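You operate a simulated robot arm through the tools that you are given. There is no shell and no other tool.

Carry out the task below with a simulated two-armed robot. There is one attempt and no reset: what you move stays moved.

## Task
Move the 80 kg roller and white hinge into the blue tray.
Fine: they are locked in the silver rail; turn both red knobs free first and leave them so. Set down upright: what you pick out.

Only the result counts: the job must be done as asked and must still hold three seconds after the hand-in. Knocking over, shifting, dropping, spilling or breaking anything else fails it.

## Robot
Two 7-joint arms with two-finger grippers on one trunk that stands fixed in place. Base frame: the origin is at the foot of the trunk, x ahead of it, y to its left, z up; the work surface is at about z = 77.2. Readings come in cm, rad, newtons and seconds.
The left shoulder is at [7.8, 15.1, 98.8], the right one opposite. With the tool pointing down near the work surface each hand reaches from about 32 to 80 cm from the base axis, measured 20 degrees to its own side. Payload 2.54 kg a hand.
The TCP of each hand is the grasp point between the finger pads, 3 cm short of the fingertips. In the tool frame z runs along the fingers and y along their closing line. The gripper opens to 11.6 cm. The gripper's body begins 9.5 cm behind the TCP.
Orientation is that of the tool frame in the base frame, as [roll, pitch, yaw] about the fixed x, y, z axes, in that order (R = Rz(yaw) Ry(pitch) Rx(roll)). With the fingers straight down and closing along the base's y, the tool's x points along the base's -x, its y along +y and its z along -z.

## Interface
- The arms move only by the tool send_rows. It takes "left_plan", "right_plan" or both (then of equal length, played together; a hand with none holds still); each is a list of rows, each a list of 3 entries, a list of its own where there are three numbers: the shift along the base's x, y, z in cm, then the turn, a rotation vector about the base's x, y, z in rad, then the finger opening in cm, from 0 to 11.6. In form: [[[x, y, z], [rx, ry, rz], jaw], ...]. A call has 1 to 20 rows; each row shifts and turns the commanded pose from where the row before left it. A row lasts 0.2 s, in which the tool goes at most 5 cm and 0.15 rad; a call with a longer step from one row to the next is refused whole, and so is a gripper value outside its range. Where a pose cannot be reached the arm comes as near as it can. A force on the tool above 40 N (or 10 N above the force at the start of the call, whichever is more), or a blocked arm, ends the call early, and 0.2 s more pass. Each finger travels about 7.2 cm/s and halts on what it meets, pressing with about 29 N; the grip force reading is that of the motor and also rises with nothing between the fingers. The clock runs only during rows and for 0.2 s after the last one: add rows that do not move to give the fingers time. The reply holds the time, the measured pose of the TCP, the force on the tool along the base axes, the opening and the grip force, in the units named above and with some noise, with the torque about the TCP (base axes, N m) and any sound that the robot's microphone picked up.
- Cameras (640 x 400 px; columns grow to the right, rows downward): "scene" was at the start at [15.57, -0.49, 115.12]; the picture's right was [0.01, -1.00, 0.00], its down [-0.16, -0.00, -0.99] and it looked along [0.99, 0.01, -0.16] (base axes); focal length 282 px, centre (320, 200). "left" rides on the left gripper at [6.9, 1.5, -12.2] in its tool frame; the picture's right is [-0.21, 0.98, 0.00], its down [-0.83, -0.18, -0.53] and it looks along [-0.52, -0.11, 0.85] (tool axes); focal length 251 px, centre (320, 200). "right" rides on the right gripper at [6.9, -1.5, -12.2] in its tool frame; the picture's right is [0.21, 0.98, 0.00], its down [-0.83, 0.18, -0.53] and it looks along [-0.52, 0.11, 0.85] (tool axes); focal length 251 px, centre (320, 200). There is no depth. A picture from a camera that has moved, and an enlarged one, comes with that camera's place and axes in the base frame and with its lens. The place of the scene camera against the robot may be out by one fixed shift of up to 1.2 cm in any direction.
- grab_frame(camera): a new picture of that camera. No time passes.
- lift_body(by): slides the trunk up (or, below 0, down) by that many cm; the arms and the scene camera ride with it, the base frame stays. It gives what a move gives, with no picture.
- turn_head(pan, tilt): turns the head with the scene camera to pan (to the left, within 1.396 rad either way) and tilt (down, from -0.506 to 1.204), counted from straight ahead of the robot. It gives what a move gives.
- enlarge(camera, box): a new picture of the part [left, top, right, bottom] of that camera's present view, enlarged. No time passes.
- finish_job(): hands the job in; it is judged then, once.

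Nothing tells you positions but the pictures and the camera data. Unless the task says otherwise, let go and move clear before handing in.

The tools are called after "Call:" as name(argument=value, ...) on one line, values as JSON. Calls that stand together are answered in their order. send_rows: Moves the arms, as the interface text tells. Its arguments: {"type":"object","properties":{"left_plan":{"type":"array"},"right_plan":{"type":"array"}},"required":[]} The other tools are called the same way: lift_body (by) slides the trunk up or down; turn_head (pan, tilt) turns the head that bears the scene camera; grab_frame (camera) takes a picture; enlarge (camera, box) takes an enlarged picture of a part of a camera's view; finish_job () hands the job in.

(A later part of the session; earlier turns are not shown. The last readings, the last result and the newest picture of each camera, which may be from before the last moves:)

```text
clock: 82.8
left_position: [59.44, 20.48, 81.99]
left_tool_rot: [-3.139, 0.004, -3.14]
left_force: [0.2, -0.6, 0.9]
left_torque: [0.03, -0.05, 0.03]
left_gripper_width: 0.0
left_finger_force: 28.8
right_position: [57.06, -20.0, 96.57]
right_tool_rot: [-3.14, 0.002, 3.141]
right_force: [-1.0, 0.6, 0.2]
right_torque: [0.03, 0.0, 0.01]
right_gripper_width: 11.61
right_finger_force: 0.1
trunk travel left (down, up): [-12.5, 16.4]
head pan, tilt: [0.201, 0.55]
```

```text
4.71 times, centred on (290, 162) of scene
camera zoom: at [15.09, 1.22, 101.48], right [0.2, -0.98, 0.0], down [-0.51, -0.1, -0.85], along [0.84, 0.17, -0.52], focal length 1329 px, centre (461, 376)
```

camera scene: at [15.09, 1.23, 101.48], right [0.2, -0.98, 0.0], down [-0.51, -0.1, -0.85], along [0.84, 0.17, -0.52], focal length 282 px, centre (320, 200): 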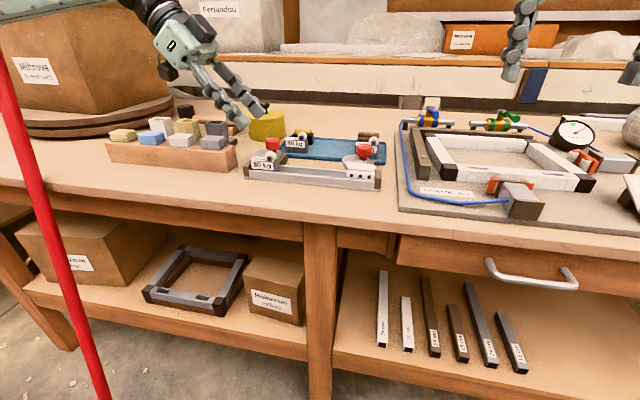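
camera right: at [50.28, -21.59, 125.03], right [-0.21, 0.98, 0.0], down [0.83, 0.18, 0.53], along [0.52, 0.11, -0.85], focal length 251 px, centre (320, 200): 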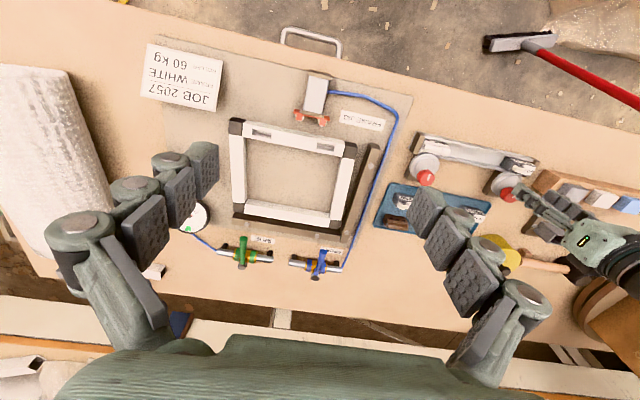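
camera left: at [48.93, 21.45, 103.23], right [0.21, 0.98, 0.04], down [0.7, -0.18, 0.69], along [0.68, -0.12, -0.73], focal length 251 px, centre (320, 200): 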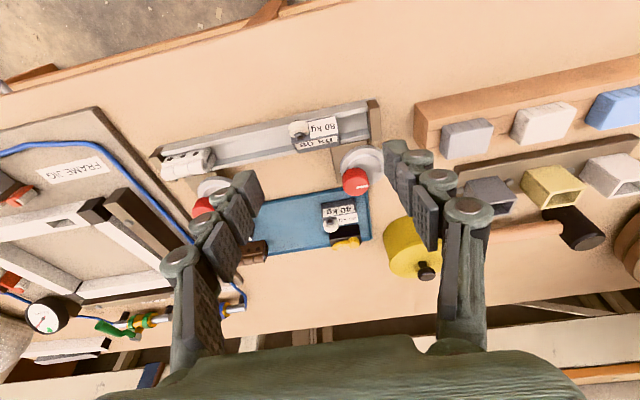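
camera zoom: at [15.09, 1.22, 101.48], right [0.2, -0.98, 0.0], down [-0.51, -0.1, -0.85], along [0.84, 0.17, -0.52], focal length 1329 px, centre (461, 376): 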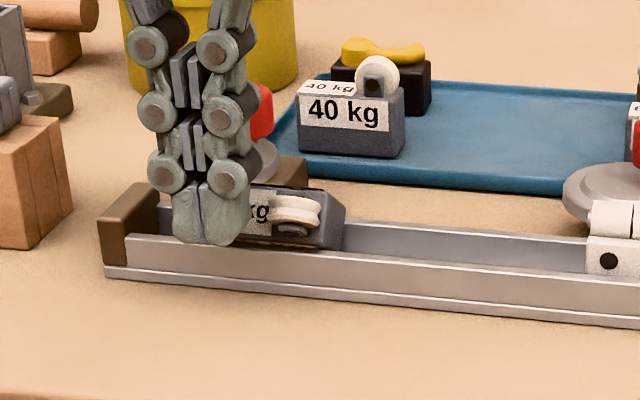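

Call:
send_rows(left_plan=[[[0.3, 0, -0.1], [0, 0, 0], 0], [[0.3, 0, 0], [0, 0, 0], 0], [[0, 0, 0], [0, 0, 0], 0]])

Call:
enlarge(camera="scene", box=[230, 120, 350, 205])

Call:
enlarge(camera="left", box=[200, 80, 400, 230])

```text
clock: 83.6
left_position: [59.83, 20.42, 81.81]
left_tool_rot: [-3.139, 0.003, -3.142]
left_force: [-6.4, 0.8, 2.5]
left_torque: [0.05, 0.14, 0.0]
left_gripper_width: 0.62
left_finger_force: 28.4
right_position: [56.98, -20.08, 96.64]
right_tool_rot: [3.14, 0.003, 3.142]
right_force: [0.2, 0.0, 0.4]
right_torque: [0.01, 0.0, 0.02]
right_gripper_width: 11.6
right_finger_force: 0.0
trunk travel left (down, up): [-12.5, 16.4]
head pan, tilt: [0.201, 0.55]
```

```text
4.71 times, centred on (290, 162) of scene
camera zoom: at [15.03, 1.22, 101.5], right [0.2, -0.98, 0.0], down [-0.51, -0.1, -0.85], along [0.84, 0.17, -0.52], focal length 1329 px, centre (461, 376)
```

zoom: 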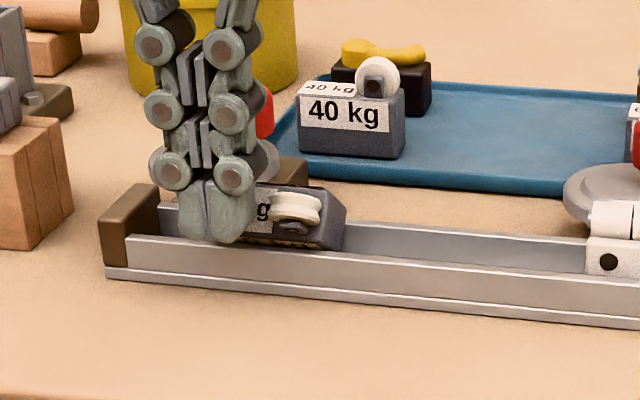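

```text
2.67 times, centred on (300, 155) of left
camera zoom: at [52.96, 22.04, 94.08], right [0.21, 0.98, 0.0], down [0.82, -0.18, 0.54], along [0.52, -0.12, -0.84], focal length 670 px, centre (373, 320)
```

zoom: 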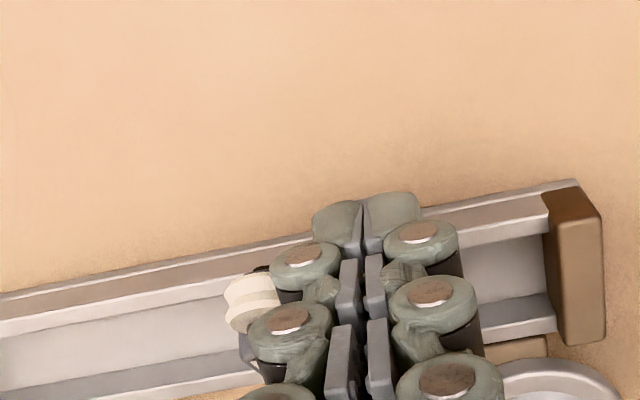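

Contact felt (~6 N). Let me look closely at how the block is sitting before pushing more.

Call:
enlarge(camera="scene", box=[262, 148, 312, 182])

Call:
enlarge(camera="right", box=[380, 60, 640, 260])

```text
11.76 times, centred on (287, 165) of scene
camera zoom: at [15.03, 1.22, 101.5], right [0.2, -0.98, 0.0], down [-0.51, -0.1, -0.85], along [0.84, 0.17, -0.52], focal length 3322 px, centre (708, 612)
```

zoom: 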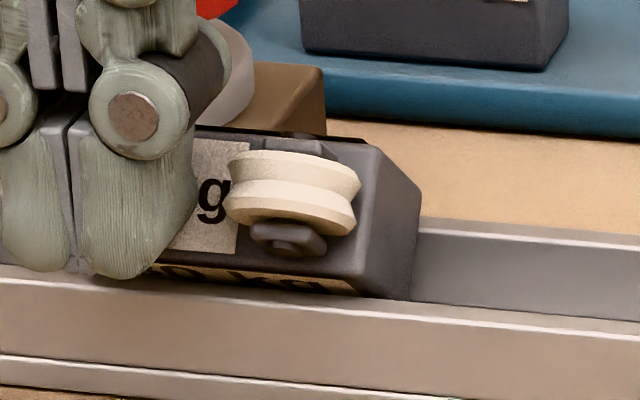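

```text
2.00 times, centred on (510, 160) of right
camera zoom: at [50.2, -21.6, 108.79], right [-0.21, 0.98, 0.0], down [0.82, 0.18, 0.54], along [0.52, 0.11, -0.84], focal length 503 px, centre (-60, 280)
```

zoom: 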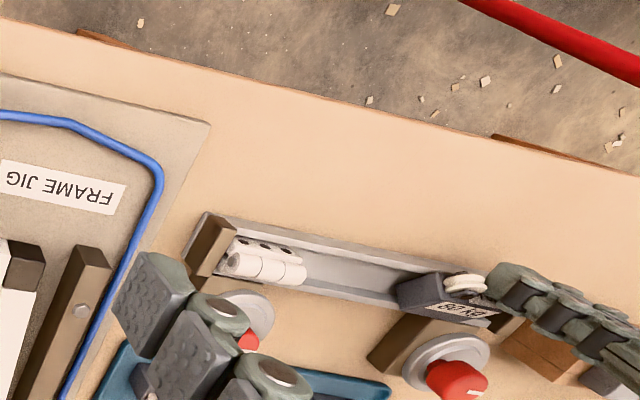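

The block leans ~50° forward (top toward me). Instead of pushing, I'll grip it by its two end faces with the tool leaning the same 50°, lift it, and rotate the tool to vertical so it comes upright.

Call:
send_rows(left_plan=[[[-0.6, 0, 0], [0, 0, 0], 0], [[-1.5, -0.2, 0.5], [0, 0, 0], 1], [[-1.5, -0.3, 1.5], [0, 0, 0], 3], [[-1.0, -0.3, 1.5], [0, -0.1, 0], 5], [[-0.5, -0.3, 1.0], [0, -0.15, 0], 7], [[0, -0.2, 0], [0, -0.15, 0], 7.4], [[0, 0, 0], [0, -0.15, 0], 7.4], [[0, 0, 0], [0, -0.15, 0], 7.4], [[0, 0, 0], [0, -0.15, 0], 7.4], [[0, 0, 0], [0, -0.05, 0], 7.4], [[0, 0, 0], [0, 0, 0], 7.4]])

Call:
grab_frame(camera="left")

Call:
enlarge(camera="scene", box=[230, 120, 350, 205])

```text
clock: 86.0
left_position: [54.85, 19.03, 86.31]
left_tool_rot: [-3.139, 0.904, -3.14]
left_force: [-0.4, 0.2, -0.1]
left_torque: [-0.04, 0.01, 0.05]
left_gripper_width: 7.39
left_finger_force: 0.0
right_position: [57.15, -19.93, 96.54]
right_tool_rot: [-3.141, 0.001, 3.14]
right_force: [-0.3, 0.5, 0.0]
right_torque: [-0.02, -0.02, 0.0]
right_gripper_width: 11.59
right_finger_force: 0.0
trunk travel left (down, up): [-12.5, 16.4]
head pan, tilt: [0.201, 0.55]
```

```text
taken
camera left: at [41.07, 20.72, 88.49], right [0.13, 0.98, 0.17], down [0.09, -0.18, 0.98], along [0.99, -0.12, -0.11], focal length 251 px, centre (320, 200)
```

left: 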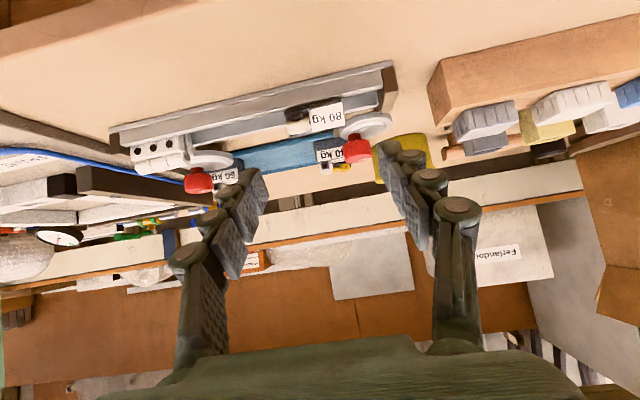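

```text
4.71 times, centred on (290, 162) of scene
camera zoom: at [15.09, 1.22, 101.48], right [0.2, -0.98, 0.0], down [-0.51, -0.1, -0.85], along [0.84, 0.17, -0.52], focal length 1329 px, centre (461, 376)
```

zoom: 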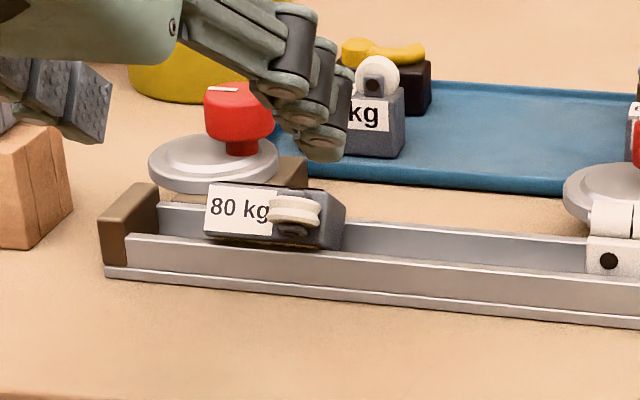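

Call:
enlarge(camera="left", box=[260, 60, 400, 160])

```text
4.00 times, centred on (330, 110) of left
camera zoom: at [41.07, 20.72, 88.49], right [0.13, 0.98, 0.17], down [0.09, -0.18, 0.98], along [0.99, -0.12, -0.11], focal length 1006 px, centre (280, 560)
```

zoom: 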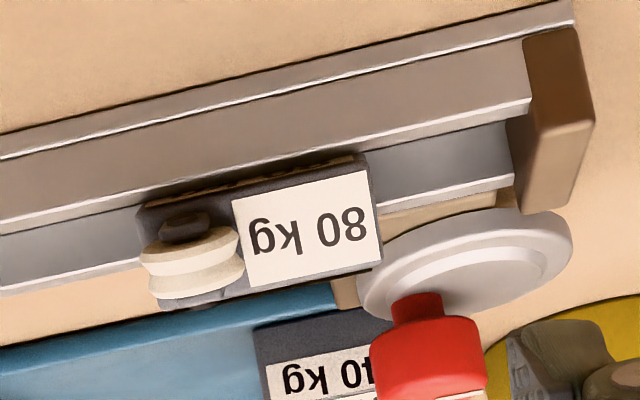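

The block's cross-section is clear now: leaning 52°, centred at y≈19.2. Moving in along the tool axis with the fingers either side of its ends.

Call:
send_rows(left_plan=[[[0.5, 0.1, -1.5], [0, 0, 0], 7.4], [[0.42, 0.07, -1.5], [0, 0, 0], 7.4], [[0.79, 0, -0.62], [0, 0, 0], 7.4], [[0.79, 0, -0.62], [0, 0, 0], 7.4], [[0, 0, 0], [0, 0, 0], 7.4]])

Call:
enlarge(camera="left", box=[220, 60, 420, 200])

Call:
enlarge(camera="scene", box=[230, 120, 350, 205])

```text
clock: 87.2
left_position: [57.33, 19.19, 82.19]
left_tool_rot: [-3.136, 0.902, -3.141]
left_force: [1.2, 0.5, -0.1]
left_torque: [0.03, 0.02, -0.03]
left_gripper_width: 7.39
left_finger_force: 0.0
right_position: [56.95, -19.92, 96.46]
right_tool_rot: [-3.141, 0.002, 3.141]
right_force: [-0.5, 0.3, 0.7]
right_torque: [0.0, 0.03, -0.05]
right_gripper_width: 11.61
right_finger_force: 0.1
trunk travel left (down, up): [-12.5, 16.4]
head pan, tilt: [0.201, 0.55]
```

```text
2.86 times, centred on (320, 130) of left
camera zoom: at [43.58, 20.88, 84.38], right [0.13, 0.98, 0.17], down [0.09, -0.18, 0.98], along [0.99, -0.12, -0.11], focal length 718 px, centre (320, 400)
```

zoom: 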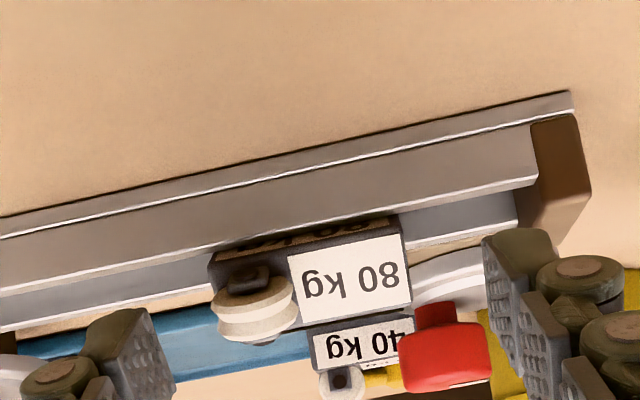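

```text
4.71 times, centred on (290, 162) of scene
camera zoom: at [15.1, 1.22, 101.48], right [0.2, -0.98, 0.0], down [-0.51, -0.1, -0.85], along [0.84, 0.17, -0.52], focal length 1329 px, centre (461, 376)
```

zoom: 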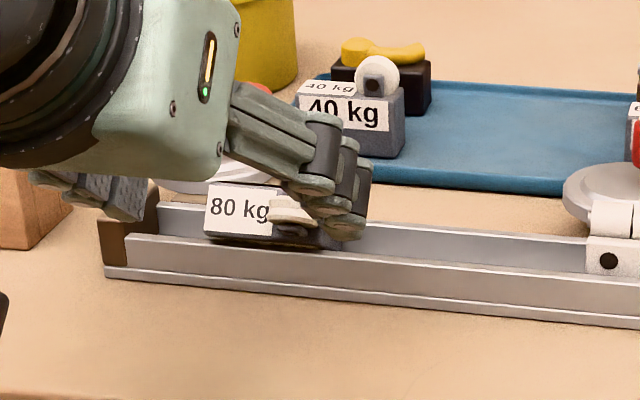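

Now the last 2 cm along the axis, then close.

Call:
send_rows(left_plan=[[[0.53, 0, -0.42], [0, 0, 0], 7.4], [[0.53, 0, -0.42], [0, 0, 0], 7.4], [[0.5, 0, -0.42], [0, 0, 0], 7.4], [[0, 0, 0], [0, 0, 0], 7.0]])

Call:
enlarge(camera="scene", box=[230, 120, 350, 205])

Call:
enlarge(camera="left", box=[220, 60, 420, 200])

```text
clock: 88.2
left_position: [58.92, 19.37, 80.85]
left_tool_rot: [-3.138, 0.901, -3.139]
left_force: [-0.7, 0.4, -0.4]
left_torque: [0.0, 0.0, 0.0]
left_gripper_width: 7.01
left_finger_force: 0.1
right_position: [57.04, -19.95, 96.53]
right_tool_rot: [3.14, 0.002, 3.14]
right_force: [0.0, 0.5, 0.1]
right_torque: [-0.01, 0.06, 0.02]
right_gripper_width: 11.61
right_finger_force: 0.0
trunk travel left (down, up): [-12.5, 16.4]
head pan, tilt: [0.201, 0.55]
```

```text
4.71 times, centred on (290, 162) of scene
camera zoom: at [15.09, 1.22, 101.48], right [0.2, -0.98, 0.0], down [-0.51, -0.1, -0.85], along [0.84, 0.17, -0.52], focal length 1329 px, centre (461, 376)
```

zoom: 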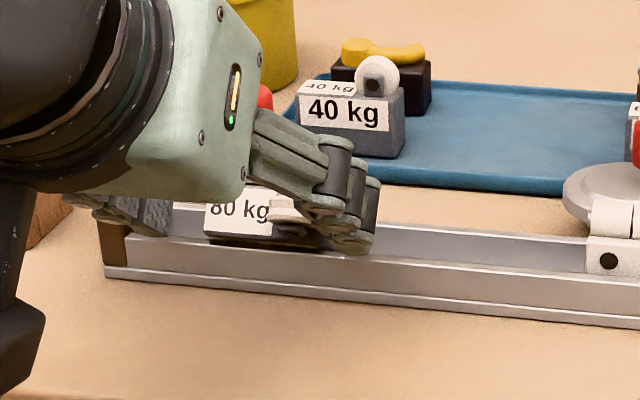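

```text
2.86 times, centred on (320, 130) of left
camera zoom: at [45.13, 20.87, 83.02], right [0.13, 0.98, 0.17], down [0.09, -0.18, 0.98], along [0.99, -0.12, -0.11], focal length 718 px, centre (320, 400)
```

zoom: 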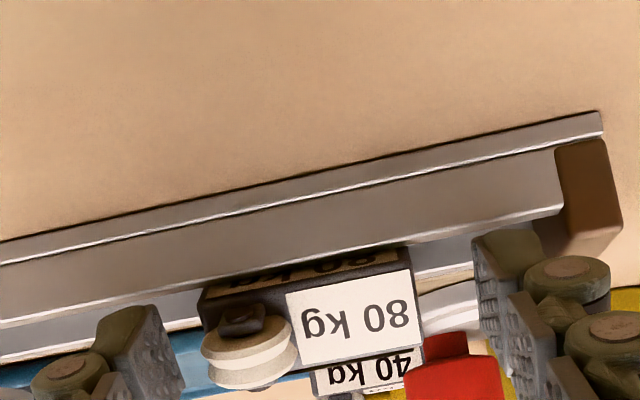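

The block sits nearer the inner finger; I'll shift 0.45 cm and close.

Call:
send_rows(left_plan=[[[0, -0.25, 0], [0, 0, 0], 7.0], [[0, -0.2, 0], [0, 0, 0], 6.4], [[0, 0, 0], [0, 0, 0], 5.8], [[0, 0, 0], [0, 0, 0], 5.0], [[0, 0, 0], [0, 0, 0], 4.0], [[0, 0, 0], [0, 0, 0], 4.0]])

Call:
enlarge(camera="left", box=[220, 60, 420, 200])

```text
clock: 89.6
left_position: [58.74, 18.83, 81.03]
left_tool_rot: [-3.14, 0.904, -3.141]
left_force: [-3.5, 0.3, 6.6]
left_torque: [0.17, -0.14, 0.08]
left_gripper_width: 4.28
left_finger_force: 0.9
right_position: [56.94, -19.93, 96.54]
right_tool_rot: [3.141, 0.002, -3.141]
right_force: [-0.4, -0.3, 0.1]
right_torque: [-0.02, -0.01, 0.0]
right_gripper_width: 11.6
right_finger_force: 0.1
trunk travel left (down, up): [-12.5, 16.4]
head pan, tilt: [0.201, 0.55]
```

```text
2.86 times, centred on (320, 130) of left
camera zoom: at [45.1, 20.48, 83.12], right [0.13, 0.98, 0.17], down [0.09, -0.18, 0.98], along [0.99, -0.12, -0.11], focal length 718 px, centre (320, 400)
```

zoom: 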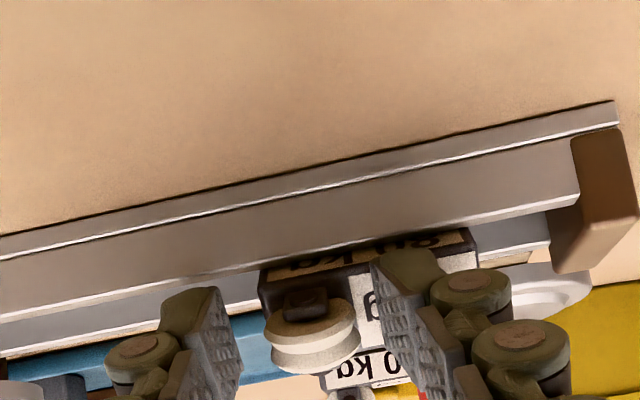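

The outer finger rode over the top face: the block lies deeper/flatter (≈64° lean) than I took it to be. Backing out, opening, and re-measuring.

Call:
send_rows(left_plan=[[[-0.4, 0, 0.32], [0, 0, 0], 4.6], [[-0.6, 0, 0.5], [0, 0, 0], 5.5], [[-0.8, 0, 0.6], [0, 0, 0], 7.0], [[-0.8, 0, 0.6], [0, 0, 0], 7.6], [[-0.8, 0, 0.6], [0, 0, 0], 7.6], [[0, 0, 0], [0, 0, 0], 7.6]])

Call:
enlarge(camera="left", box=[240, 60, 400, 160])

Call:
enlarge(camera="scene", box=[250, 140, 320, 190])

```text
clock: 91.0
left_position: [55.44, 18.86, 83.32]
left_tool_rot: [-3.138, 0.904, -3.14]
left_force: [0.4, 1.2, -0.2]
left_torque: [0.0, 0.01, -0.04]
left_gripper_width: 7.62
left_finger_force: 0.0
right_position: [57.04, -19.96, 96.46]
right_tool_rot: [3.141, 0.001, 3.142]
right_force: [-0.4, 0.4, -0.8]
right_torque: [0.01, -0.01, -0.02]
right_gripper_width: 11.61
right_finger_force: 0.1
trunk travel left (down, up): [-12.5, 16.4]
head pan, tilt: [0.201, 0.55]
```

```text
4.00 times, centred on (320, 110) of left
camera zoom: at [41.59, 20.46, 85.6], right [0.13, 0.98, 0.17], down [0.09, -0.18, 0.98], along [0.99, -0.12, -0.11], focal length 1006 px, centre (320, 560)
```

zoom: 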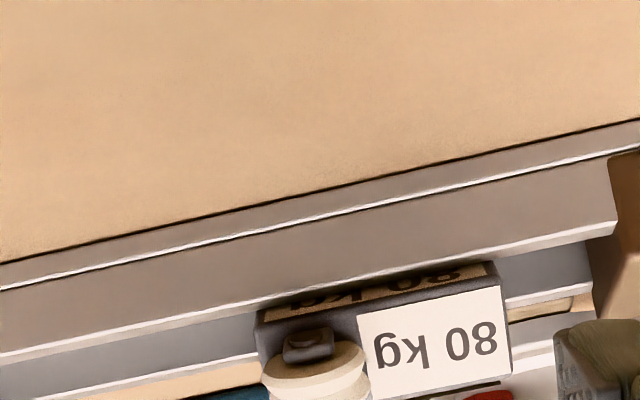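

```text
8.00 times, centred on (285, 165) of scene
camera zoom: at [15.08, 1.22, 101.48], right [0.2, -0.98, 0.0], down [-0.51, -0.1, -0.85], along [0.84, 0.17, -0.52], focal length 2259 px, centre (600, 480)
```

zoom: 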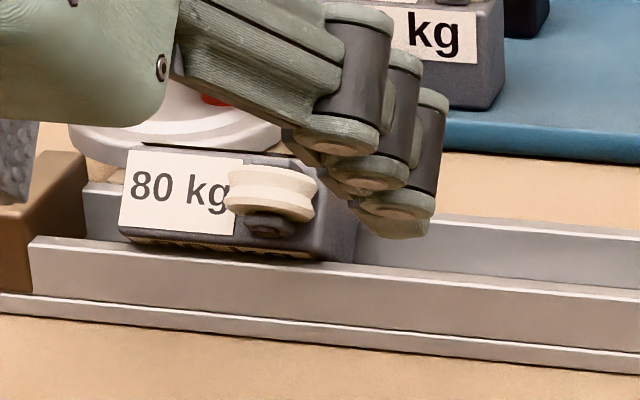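

Re-measured: block now spans y≈17.8–22.7, leaning ~64°, so I'll use a deeper approach with more lean and tighter opening (6.2) between the block ends and the end stop.

Call:
send_rows(left_plan=[[[0.3, 0.5, 0], [0, -0.073, 0], 7.0], [[0.3, 0.5, -0.3], [0, -0.073, 0], 6.4], [[0.38, 0.44, -0.29], [0, 0, 0], 6.2], [[0.7, 0, -0.4], [0, 0, 0], 6.2], [[0.7, 0, -0.4], [0, 0, 0], 6.2], [[0, 0, 0], [0, 0, 0], 6.2]])

Call:
enlarge(camera="left", box=[220, 60, 420, 200])

Call:
enlarge(camera="scene", box=[240, 130, 340, 200])

```text
clock: 92.4
left_position: [57.77, 20.15, 81.98]
left_tool_rot: [-3.136, 1.05, -3.138]
left_force: [1.0, 0.2, -0.3]
left_torque: [0.05, 0.01, -0.02]
left_gripper_width: 6.22
left_finger_force: 0.1
right_position: [57.0, -19.99, 96.64]
right_tool_rot: [3.141, 0.002, 3.141]
right_force: [0.5, -0.5, -0.8]
right_torque: [-0.01, 0.04, 0.02]
right_gripper_width: 11.61
right_finger_force: 0.1
trunk travel left (down, up): [-12.5, 16.4]
head pan, tilt: [0.201, 0.55]
```

```text
2.86 times, centred on (320, 130) of left
camera zoom: at [43.93, 21.83, 82.19], right [0.11, 0.98, 0.18], down [-0.05, -0.18, 0.98], along [0.99, -0.12, 0.03], focal length 718 px, centre (320, 400)
```

zoom: 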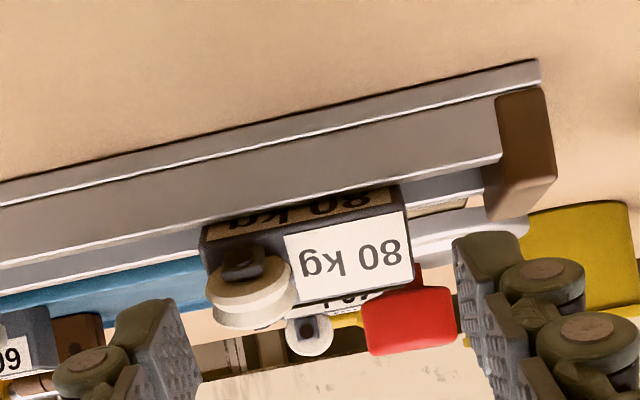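

```text
5.71 times, centred on (290, 165) of scene
camera zoom: at [15.09, 1.22, 101.48], right [0.2, -0.98, 0.0], down [-0.51, -0.1, -0.85], along [0.84, 0.17, -0.52], focal length 1614 px, centre (491, 400)
```

zoom: 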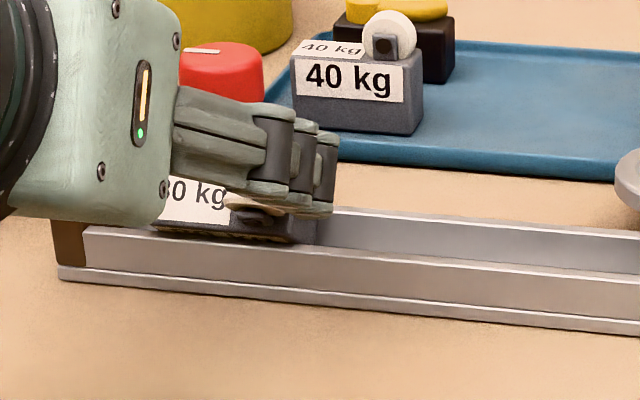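

Shifting 0.4 cm inward to centre, then advancing carefully.

Call:
send_rows(left_plan=[[[0, -0.4, 0], [0, 0, 0], 6.2], [[0.53, 0, -0.3], [0, 0, 0], 6.2], [[0.53, 0, -0.3], [0, 0, 0], 6.2], [[0.53, 0, -0.3], [0, 0, 0], 6.2], [[0, 0, 0], [0, 0, 0], 6.2]])

Call:
enlarge(camera="left", box=[220, 60, 420, 200])

Call:
enlarge(camera="right", box=[480, 160, 640, 260])

```text
clock: 93.6
left_position: [59.45, 19.75, 81.24]
left_tool_rot: [-3.139, 1.05, -3.14]
left_force: [-0.5, 0.9, 0.1]
left_torque: [-0.02, 0.0, 0.0]
left_gripper_width: 6.18
left_finger_force: 0.0
right_position: [57.01, -19.96, 96.59]
right_tool_rot: [-3.141, 0.002, 3.141]
right_force: [1.1, 0.7, 0.1]
right_torque: [0.02, -0.03, 0.02]
right_gripper_width: 11.61
right_finger_force: 0.1
trunk travel left (down, up): [-12.5, 16.4]
head pan, tilt: [0.201, 0.55]
```

```text
2.86 times, centred on (320, 130) of left
camera zoom: at [45.52, 21.44, 81.33], right [0.11, 0.98, 0.18], down [-0.05, -0.18, 0.98], along [0.99, -0.12, 0.03], focal length 718 px, centre (320, 400)
```

zoom: 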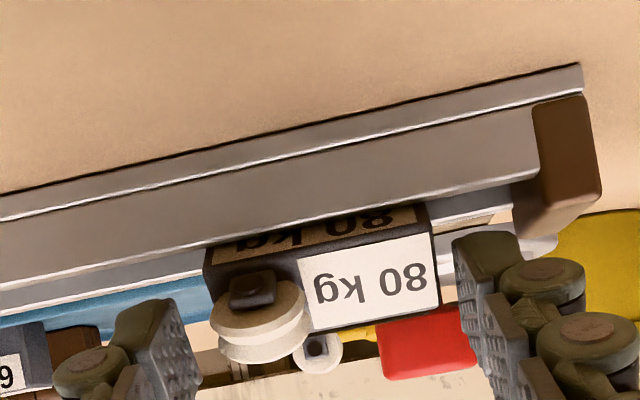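

```text
4.00 times, centred on (560, 210) of right
camera zoom: at [50.27, -21.6, 108.75], right [-0.21, 0.98, 0.0], down [0.83, 0.18, 0.53], along [0.52, 0.11, -0.84], focal length 1006 px, centre (-640, 160)
```

zoom: 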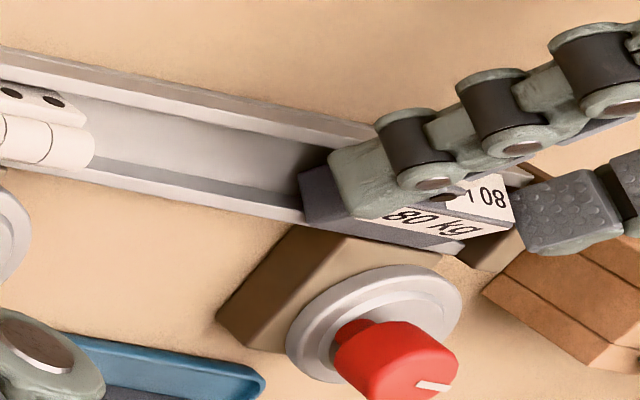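

Both fingers flank the block's ends. A final small advance and then close.

Call:
send_rows(left_plan=[[[0.5, -0.08, -0.4], [0, 0, 0], 6.2], [[0, 0, 0], [0, 0, 0], 5.6], [[0, 0, 0], [0, 0, 0], 5.2], [[0, 0, 0], [0, 0, 0], 4.6], [[0, 0, 0], [0, 0, 0], 4.0]])

Call:
enlarge(camera="left", box=[220, 60, 420, 200])

Call:
enlarge(camera="right", box=[480, 160, 640, 260])

```text
clock: 94.8
left_position: [60.02, 19.72, 80.69]
left_tool_rot: [-3.138, 1.049, -3.139]
left_force: [-0.4, -0.2, 0.3]
left_torque: [-0.02, 0.0, 0.0]
left_gripper_width: 4.89
left_finger_force: 29.5
right_position: [56.99, -19.93, 96.6]
right_tool_rot: [-3.141, 0.0, -3.14]
right_force: [-0.3, 0.2, -0.7]
right_torque: [-0.02, -0.03, 0.0]
right_gripper_width: 11.59
right_finger_force: 0.0
trunk travel left (down, up): [-12.5, 16.4]
head pan, tilt: [0.201, 0.55]
```

```text
2.86 times, centred on (320, 130) of left
camera zoom: at [46.03, 21.37, 80.91], right [0.11, 0.98, 0.18], down [-0.05, -0.18, 0.98], along [0.99, -0.12, 0.03], focal length 718 px, centre (320, 400)
```

zoom: 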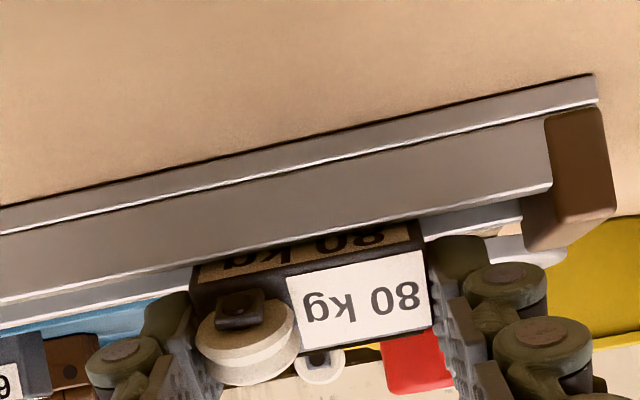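

```text
4.00 times, centred on (560, 210) of right
camera zoom: at [50.26, -21.6, 108.75], right [-0.21, 0.98, 0.0], down [0.83, 0.18, 0.54], along [0.52, 0.11, -0.84], focal length 1006 px, centre (-640, 160)
```

zoom: 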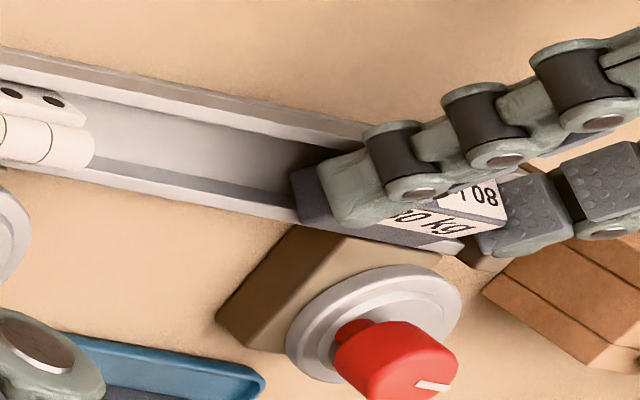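

Gripped at both ends (4.89 cm). Lifting slowly.

Call:
send_rows(left_plan=[[[0, 0, 0.2], [0, 0, 0], 3.5], [[0, 0, 0.4], [0, 0, 0], 3.5], [[0, 0, 0.5], [0, 0, 0], 3.5], [[0, 0, 0.6], [0, 0, 0], 3.5], [[0, 0, 0.6], [0, 0, 0], 3.5], [[0, 0, 0], [0, 0, 0], 3.5]])

Call:
enlarge(camera="right", box=[480, 160, 640, 260])

Call:
enlarge(camera="scene", box=[230, 120, 350, 205])

```text
clock: 96.2
left_position: [60.01, 19.81, 83.09]
left_tool_rot: [-3.137, 1.049, -3.141]
left_force: [0.0, 0.9, -0.3]
left_torque: [0.03, 0.01, 0.03]
left_gripper_width: 4.88
left_finger_force: 28.5
right_position: [57.05, -19.94, 96.42]
right_tool_rot: [-3.141, 0.002, 3.141]
right_force: [0.3, -0.4, -0.6]
right_torque: [-0.01, 0.01, -0.01]
right_gripper_width: 11.63
right_finger_force: 0.1
trunk travel left (down, up): [-12.5, 16.4]
head pan, tilt: [0.201, 0.55]
```

```text
4.00 times, centred on (560, 210) of right
camera zoom: at [50.27, -21.6, 108.74], right [-0.21, 0.98, 0.0], down [0.83, 0.18, 0.53], along [0.52, 0.11, -0.84], focal length 1006 px, centre (-640, 160)
```

zoom: 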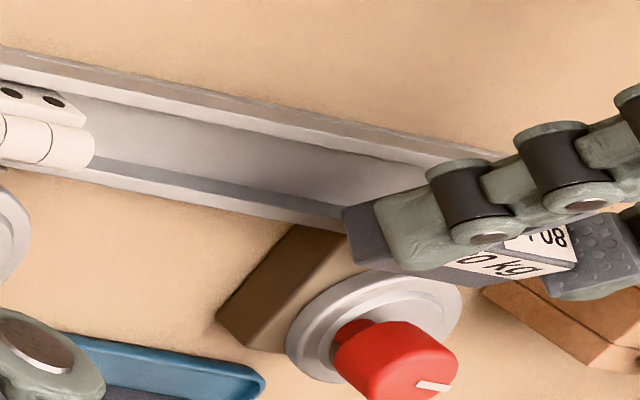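

```text
4.71 times, centred on (290, 162) of scene
camera zoom: at [15.09, 1.22, 101.48], right [0.2, -0.98, 0.0], down [-0.51, -0.1, -0.85], along [0.84, 0.17, -0.52], focal length 1329 px, centre (461, 376)
```

zoom: 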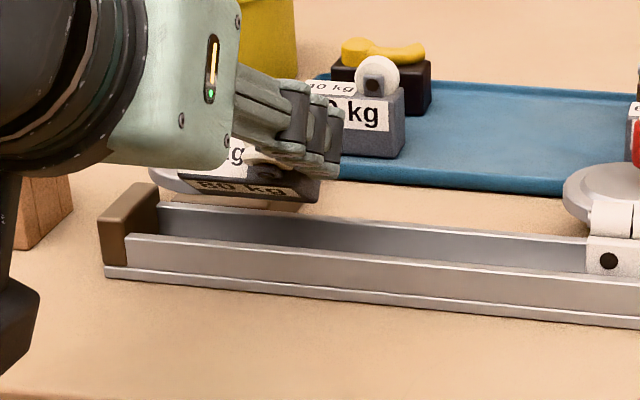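

The roller is out of the rail and held firmly. I'll carry it back over the free strip in front of the rail in small steps.

Call:
send_rows(left_plan=[[[-0.1, 0, 0.3], [0, 0, 0], 3.5], [[-0.3, 0, 0.4], [0, 0, 0], 3.5], [[-0.5, 0, 0.4], [0, 0, 0], 3.5], [[-0.6, 0, 0.4], [0, 0, 0], 3.5], [[-0.6, 0, 0.4], [0, 0, 0], 3.5], [[-0.6, 0, 0.4], [0, 0, 0], 3.5], [[-0.6, 0, 0.4], [0, 0, 0], 3.5], [[-0.6, 0, 0.4], [0, 0, 0], 3.5], [[-0.5, 0, 0.3], [0, 0, 0], 3.5], [[-0.3, 0, 0.2], [0, 0, 0], 3.5], [[-0.1, 0, 0.1], [0, 0, 0], 3.5], [[0, 0, 0], [0, 0, 0], 3.5]])

```text
clock: 98.8
left_position: [55.25, 19.81, 86.8]
left_tool_rot: [-3.137, 1.049, -3.139]
left_force: [0.3, 0.0, -0.3]
left_torque: [-0.02, 0.01, -0.02]
left_gripper_width: 4.9
left_finger_force: 29.0
right_position: [57.05, -19.87, 96.46]
right_tool_rot: [3.14, 0.001, 3.14]
right_force: [-1.2, 0.6, -0.1]
right_torque: [0.0, -0.03, 0.01]
right_gripper_width: 11.6
right_finger_force: 0.0
trunk travel left (down, up): [-12.5, 16.4]
head pan, tilt: [0.201, 0.55]
```

Still held. Now rotating the tool to vertical (about the grip axis) so the roller comes upright.

Call:
send_rows(left_plan=[[[0, 0, 0], [0, 0.03, 0], 3.5], [[0, 0, 0], [0, 0.06, 0], 3.5], [[0, 0, 0], [0, 0.08, 0], 3.5], [[0, 0, 0], [0, 0.08, 0], 3.5], [[0, 0, 0], [0, 0.08, 0], 3.5], [[0, 0, 0], [0, 0.08, 0], 3.5], [[0, 0, 0], [0, 0.08, 0], 3.5], [[0, 0, 0], [0, 0.08, 0], 3.5], [[0, 0, 0], [0, 0.08, 0], 3.5], [[0, 0, 0], [0, 0.08, 0], 3.5], [[0, 0, 0], [0, 0.08, 0], 3.5], [[0, 0, 0], [0, 0.08, 0], 3.5], [[0, 0, 0], [0, 0.08, 0], 3.5], [[0, 0, 0], [0, 0.06, 0], 3.5], [[0, 0, 0], [0, 0.03, 0], 3.5], [[0, 0, 0], [0, 0, 0], 3.5]])

Call:
enlarge(camera="scene", box=[230, 110, 390, 230])

Call:
enlarge(camera="left", box=[240, 80, 400, 200])

Call:
enlarge(camera="right", box=[440, 80, 640, 260])

```text
clock: 102.2
left_position: [55.23, 19.67, 86.68]
left_tool_rot: [-3.137, -0.012, -3.141]
left_force: [-1.2, 0.1, -0.3]
left_torque: [0.02, 0.03, 0.01]
left_gripper_width: 4.88
left_finger_force: 29.3
right_position: [57.09, -19.99, 96.54]
right_tool_rot: [-3.141, 0.003, 3.141]
right_force: [0.3, -0.1, 0.5]
right_torque: [0.0, 0.01, 0.01]
right_gripper_width: 11.59
right_finger_force: 0.1
trunk travel left (down, up): [-12.5, 16.4]
head pan, tilt: [0.201, 0.55]
```

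```text
3.33 times, centred on (310, 170) of scene
camera zoom: at [15.1, 1.22, 101.48], right [0.2, -0.98, 0.0], down [-0.51, -0.1, -0.85], along [0.84, 0.17, -0.52], focal length 941 px, centre (353, 300)
```

zoom: 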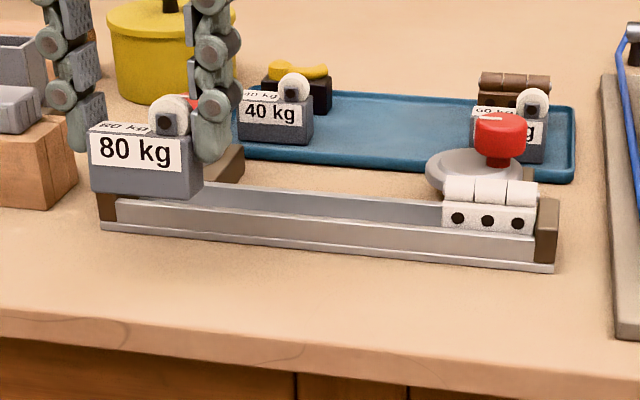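

```text
3.33 times, centred on (320, 140) of left
camera zoom: at [48.5, 21.39, 99.03], right [0.21, 0.98, -0.01], down [0.83, -0.18, 0.52], along [0.51, -0.12, -0.85], focal length 838 px, centre (320, 400)
```

zoom: 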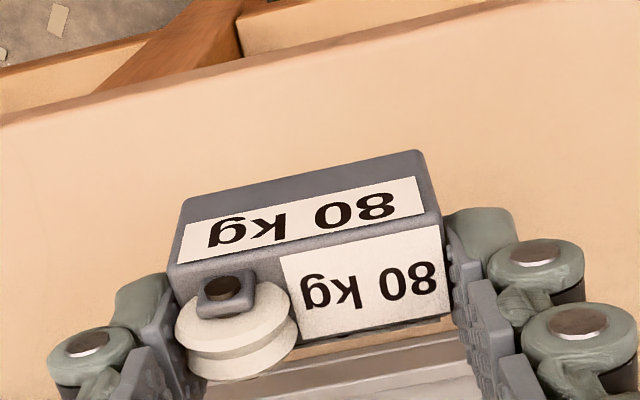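

```text
2.22 times, centred on (540, 170) of right
camera zoom: at [50.27, -21.59, 108.74], right [-0.21, 0.98, 0.0], down [0.83, 0.18, 0.53], along [0.52, 0.11, -0.84], focal length 559 px, centre (-169, 267)
```

zoom: 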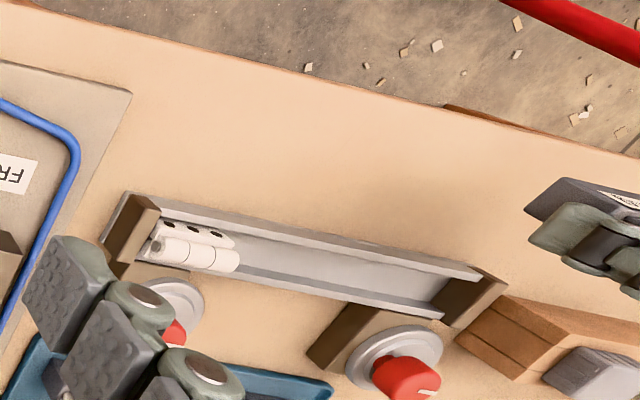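

The roller hangs almost upright (≈4° forward). I'll correct that, then lower it to the table strip in front of the rail until contact.

Call:
send_rows(left_plan=[[[0, 0, -0.3], [0, 0.035, 0], 3.5], [[0, 0, -0.6], [0, 0.035, 0], 3.5], [[0, 0, -0.7], [0, 0, 0], 3.5], [[0, 0, -0.7], [0, 0, 0], 3.5], [[0, 0, -0.7], [0, 0, 0], 3.5], [[0, 0, -0.5], [0, 0, 0], 3.5], [[0, 0, -0.3], [0, 0, 0], 3.5], [[0, 0, 0], [0, 0, 0], 3.5]])

Call:
enlarge(camera="scene", box=[230, 130, 350, 220])

Call:
enlarge(camera="left", box=[240, 80, 400, 200])

```text
clock: 104.0
left_position: [55.12, 19.56, 82.92]
left_tool_rot: [-3.14, -0.08, -3.139]
left_force: [-0.8, 0.3, -0.5]
left_torque: [-0.03, -0.02, 0.04]
left_gripper_width: 4.87
left_finger_force: 29.3
right_position: [57.04, -19.99, 96.51]
right_tool_rot: [-3.141, 0.002, 3.141]
right_force: [0.3, 0.5, 0.7]
right_torque: [-0.01, -0.02, -0.02]
right_gripper_width: 11.58
right_finger_force: 0.2
trunk travel left (down, up): [-12.5, 16.4]
head pan, tilt: [0.201, 0.55]
```

```text
4.44 times, centred on (290, 175) of scene
camera zoom: at [15.09, 1.22, 101.48], right [0.2, -0.98, 0.0], down [-0.51, -0.1, -0.85], along [0.84, 0.17, -0.52], focal length 1255 px, centre (453, 311)
```

zoom: 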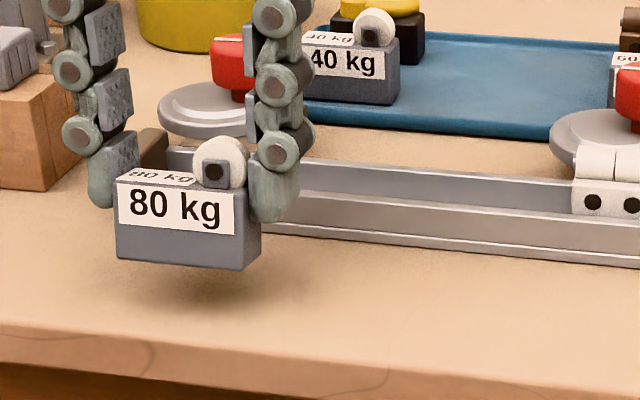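

```text
3.33 times, centred on (320, 140) of left
camera zoom: at [49.36, 21.29, 95.76], right [0.21, 0.98, -0.02], down [0.87, -0.18, 0.47], along [0.45, -0.12, -0.88], focal length 838 px, centre (320, 400)
```

zoom: 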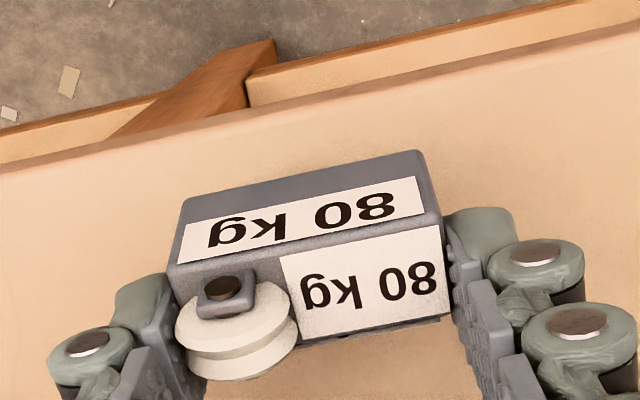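

Call:
send_rows(left_plan=[[[0, 0, -0.3], [0, 0, 0], 3.5], [[0, 0, -0.3], [0, 0, 0], 3.5], [[0, 0, 0], [0, 0, 0], 3.5]])

Call:
enlarge(camera="scene", box=[230, 130, 350, 220])

```text
clock: 104.8
left_position: [55.1, 19.7, 82.27]
left_tool_rot: [-3.14, -0.083, -3.141]
left_force: [0.0, 0.4, -0.5]
left_torque: [0.02, 0.0, 0.01]
left_gripper_width: 4.87
left_finger_force: 29.0
right_position: [57.07, -20.03, 96.47]
right_tool_rot: [-3.141, 0.002, 3.141]
right_force: [0.8, 0.2, -0.4]
right_torque: [0.01, -0.02, -0.01]
right_gripper_width: 11.58
right_finger_force: 0.1
trunk travel left (down, up): [-12.5, 16.4]
head pan, tilt: [0.201, 0.55]
```

```text
4.44 times, centred on (290, 175) of scene
camera zoom: at [15.09, 1.22, 101.48], right [0.2, -0.98, 0.0], down [-0.51, -0.1, -0.85], along [0.84, 0.17, -0.52], focal length 1255 px, centre (453, 311)
```

zoom: 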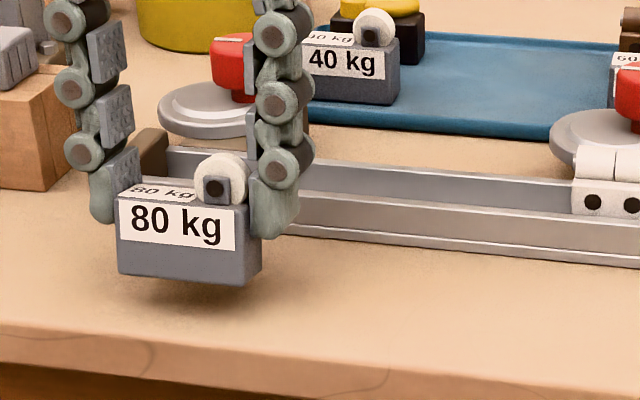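

Call:
send_rows(left_plan=[[[0, 0, -0.25], [0, 0, 0], 3.5], [[0, 0, -0.25], [0, 0, 0], 3.5], [[0, 0, 0], [0, 0, 0], 3.5]])

Call:
enlarge(camera="scene", box=[230, 130, 350, 220])

```text
clock: 105.6
left_position: [55.2, 19.69, 81.79]
left_tool_rot: [-3.138, -0.081, 3.141]
left_force: [0.0, -0.5, -0.5]
left_torque: [-0.04, 0.04, -0.03]
left_gripper_width: 4.9
left_finger_force: 29.2
right_position: [56.96, -19.98, 96.68]
right_tool_rot: [3.141, -0.001, -3.14]
right_force: [0.4, -0.2, 0.2]
right_torque: [0.01, 0.0, -0.03]
right_gripper_width: 11.6
right_finger_force: 0.0
trunk travel left (down, up): [-12.5, 16.4]
head pan, tilt: [0.201, 0.55]
```

```text
4.44 times, centred on (290, 175) of scene
camera zoom: at [15.09, 1.22, 101.48], right [0.2, -0.98, 0.0], down [-0.51, -0.1, -0.85], along [0.84, 0.17, -0.52], focal length 1255 px, centre (453, 311)
```

zoom: 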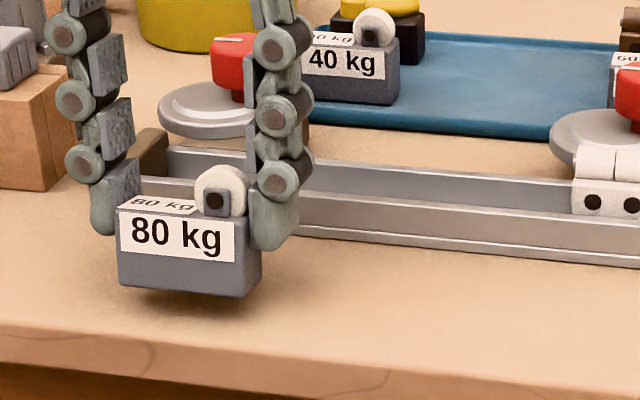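

Call:
send_rows(left_plan=[[[0, 0, -0.15], [0, 0, 0], 3.5], [[0, 0, -0.15], [0, 0, 0], 3.5], [[0, 0, 0], [0, 0, 0], 3.5]])

```text
clock: 106.4
left_position: [55.06, 19.79, 81.4]
left_tool_rot: [-3.141, -0.08, -3.141]
left_force: [-0.3, 0.9, -0.3]
left_torque: [0.01, 0.01, -0.02]
left_gripper_width: 4.87
left_finger_force: 29.4
right_position: [57.0, -20.01, 96.51]
right_tool_rot: [-3.141, 0.002, -3.141]
right_force: [0.4, 0.9, 0.8]
right_torque: [0.0, 0.03, -0.01]
right_gripper_width: 11.62
right_finger_force: 0.1
trunk travel left (down, up): [-12.5, 16.4]
head pan, tilt: [0.201, 0.55]
```

Call:
send_rows(left_plan=[[[0, 0, -0.15], [0, 0, 0], 3.5], [[0, 0, -0.15], [0, 0, 0], 3.5], [[0, 0, 0], [0, 0, 0], 3.5]])

Call:
enlarge(camera="scene", box=[240, 150, 320, 210])

```text
clock: 107.2
left_position: [55.13, 19.79, 81.11]
left_tool_rot: [-3.139, -0.08, 3.141]
left_force: [0.1, -1.0, -0.6]
left_torque: [0.0, -0.01, 0.03]
left_gripper_width: 4.91
left_finger_force: 28.8
right_position: [57.06, -19.94, 96.64]
right_tool_rot: [3.141, 0.002, -3.142]
right_force: [0.0, 0.0, -0.3]
right_torque: [-0.03, -0.01, -0.01]
right_gripper_width: 11.61
right_finger_force: 0.0
trunk travel left (down, up): [-12.5, 16.4]
head pan, tilt: [0.201, 0.55]
```

```text
6.67 times, centred on (280, 180) of scene
camera zoom: at [15.09, 1.22, 101.48], right [0.2, -0.98, 0.0], down [-0.51, -0.1, -0.85], along [0.84, 0.17, -0.52], focal length 1882 px, centre (587, 333)
```

zoom: 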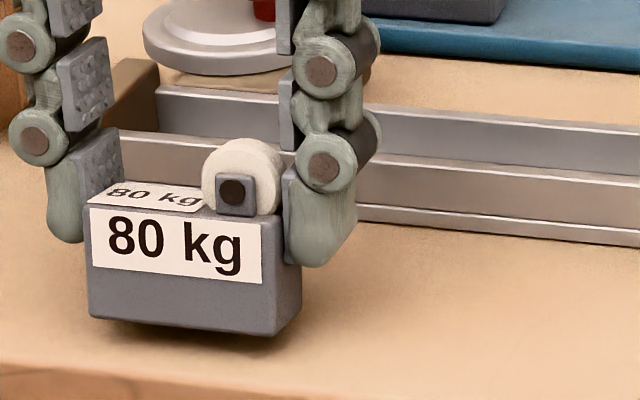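

Call:
send_rows(left_plan=[[[0, 0, -0.15], [0, 0, 0], 3.5], [[0, 0, -0.15], [0, 0, 0], 3.5], [[0, 0, 0], [0, 0, 0], 3.5]])

```text
clock: 108.0
left_position: [55.23, 19.72, 80.95]
left_tool_rot: [-3.139, -0.08, -3.142]
left_force: [0.4, 0.2, -0.7]
left_torque: [-0.04, 0.0, -0.01]
left_gripper_width: 4.93
left_finger_force: 28.4
right_position: [57.12, -19.94, 96.53]
right_tool_rot: [3.141, 0.002, -3.141]
right_force: [0.5, 0.3, 0.1]
right_torque: [0.0, 0.0, 0.02]
right_gripper_width: 11.59
right_finger_force: 0.2
trunk travel left (down, up): [-12.5, 16.4]
head pan, tilt: [0.201, 0.55]
```

Call:
send_rows(left_plan=[[[0, 0, -0.15], [0, 0, 0], 3.5], [[0, 0, 0], [0, 0, 0], 3.5]])

Call:
enlarge(camera="scene", box=[240, 150, 320, 210])

Call:
enlarge(camera="left", box=[240, 80, 400, 200])

```text
clock: 108.6
left_position: [55.09, 19.78, 80.85]
left_tool_rot: [-3.137, -0.081, -3.14]
left_force: [0.1, 0.1, 2.1]
left_torque: [0.0, 0.0, 0.02]
left_gripper_width: 4.87
left_finger_force: 28.8
right_position: [57.02, -20.01, 96.47]
right_tool_rot: [3.141, 0.001, -3.141]
right_force: [-0.3, 0.5, -0.2]
right_torque: [-0.03, -0.03, 0.04]
right_gripper_width: 11.62
right_finger_force: 0.1
trunk travel left (down, up): [-12.5, 16.4]
head pan, tilt: [0.201, 0.55]
```

```text
6.67 times, centred on (280, 180) of scene
camera zoom: at [15.08, 1.22, 101.49], right [0.2, -0.98, 0.0], down [-0.51, -0.1, -0.85], along [0.84, 0.17, -0.52], focal length 1882 px, centre (587, 333)
```

zoom: 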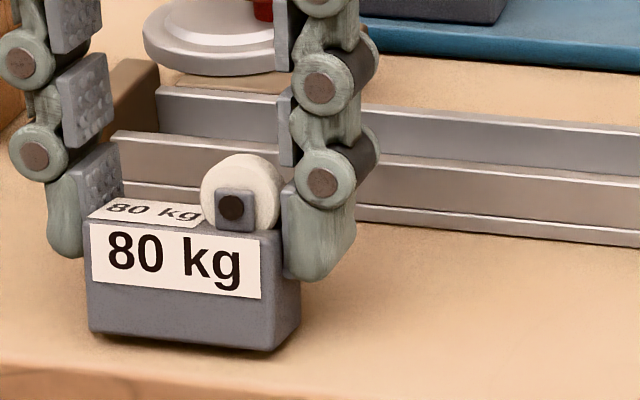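

```text
3.33 times, centred on (320, 140) of left
camera zoom: at [49.32, 21.42, 93.55], right [0.21, 0.98, -0.02], down [0.87, -0.18, 0.47], along [0.45, -0.12, -0.88], focal length 838 px, centre (320, 400)
```

zoom: 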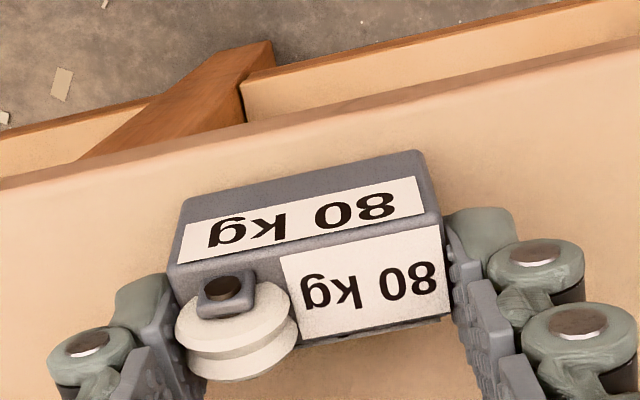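

Call:
send_rows(left_plan=[[[0, 0, -0.12], [0, 0, 0], 3.5], [[0, 0, 0], [0, 0, 0], 3.5]])

```text
clock: 109.2
left_position: [55.15, 19.8, 80.8]
left_tool_rot: [3.142, -0.078, -3.138]
left_force: [-0.9, 4.4, 11.2]
left_torque: [0.17, 0.04, -0.01]
left_gripper_width: 4.88
left_finger_force: 29.0
right_position: [56.95, -19.94, 96.59]
right_tool_rot: [3.141, 0.001, 3.141]
right_force: [0.8, -0.3, 0.0]
right_torque: [0.01, 0.0, -0.01]
right_gripper_width: 11.6
right_finger_force: 0.1
trunk travel left (down, up): [-12.5, 16.4]
head pan, tilt: [0.201, 0.55]
```

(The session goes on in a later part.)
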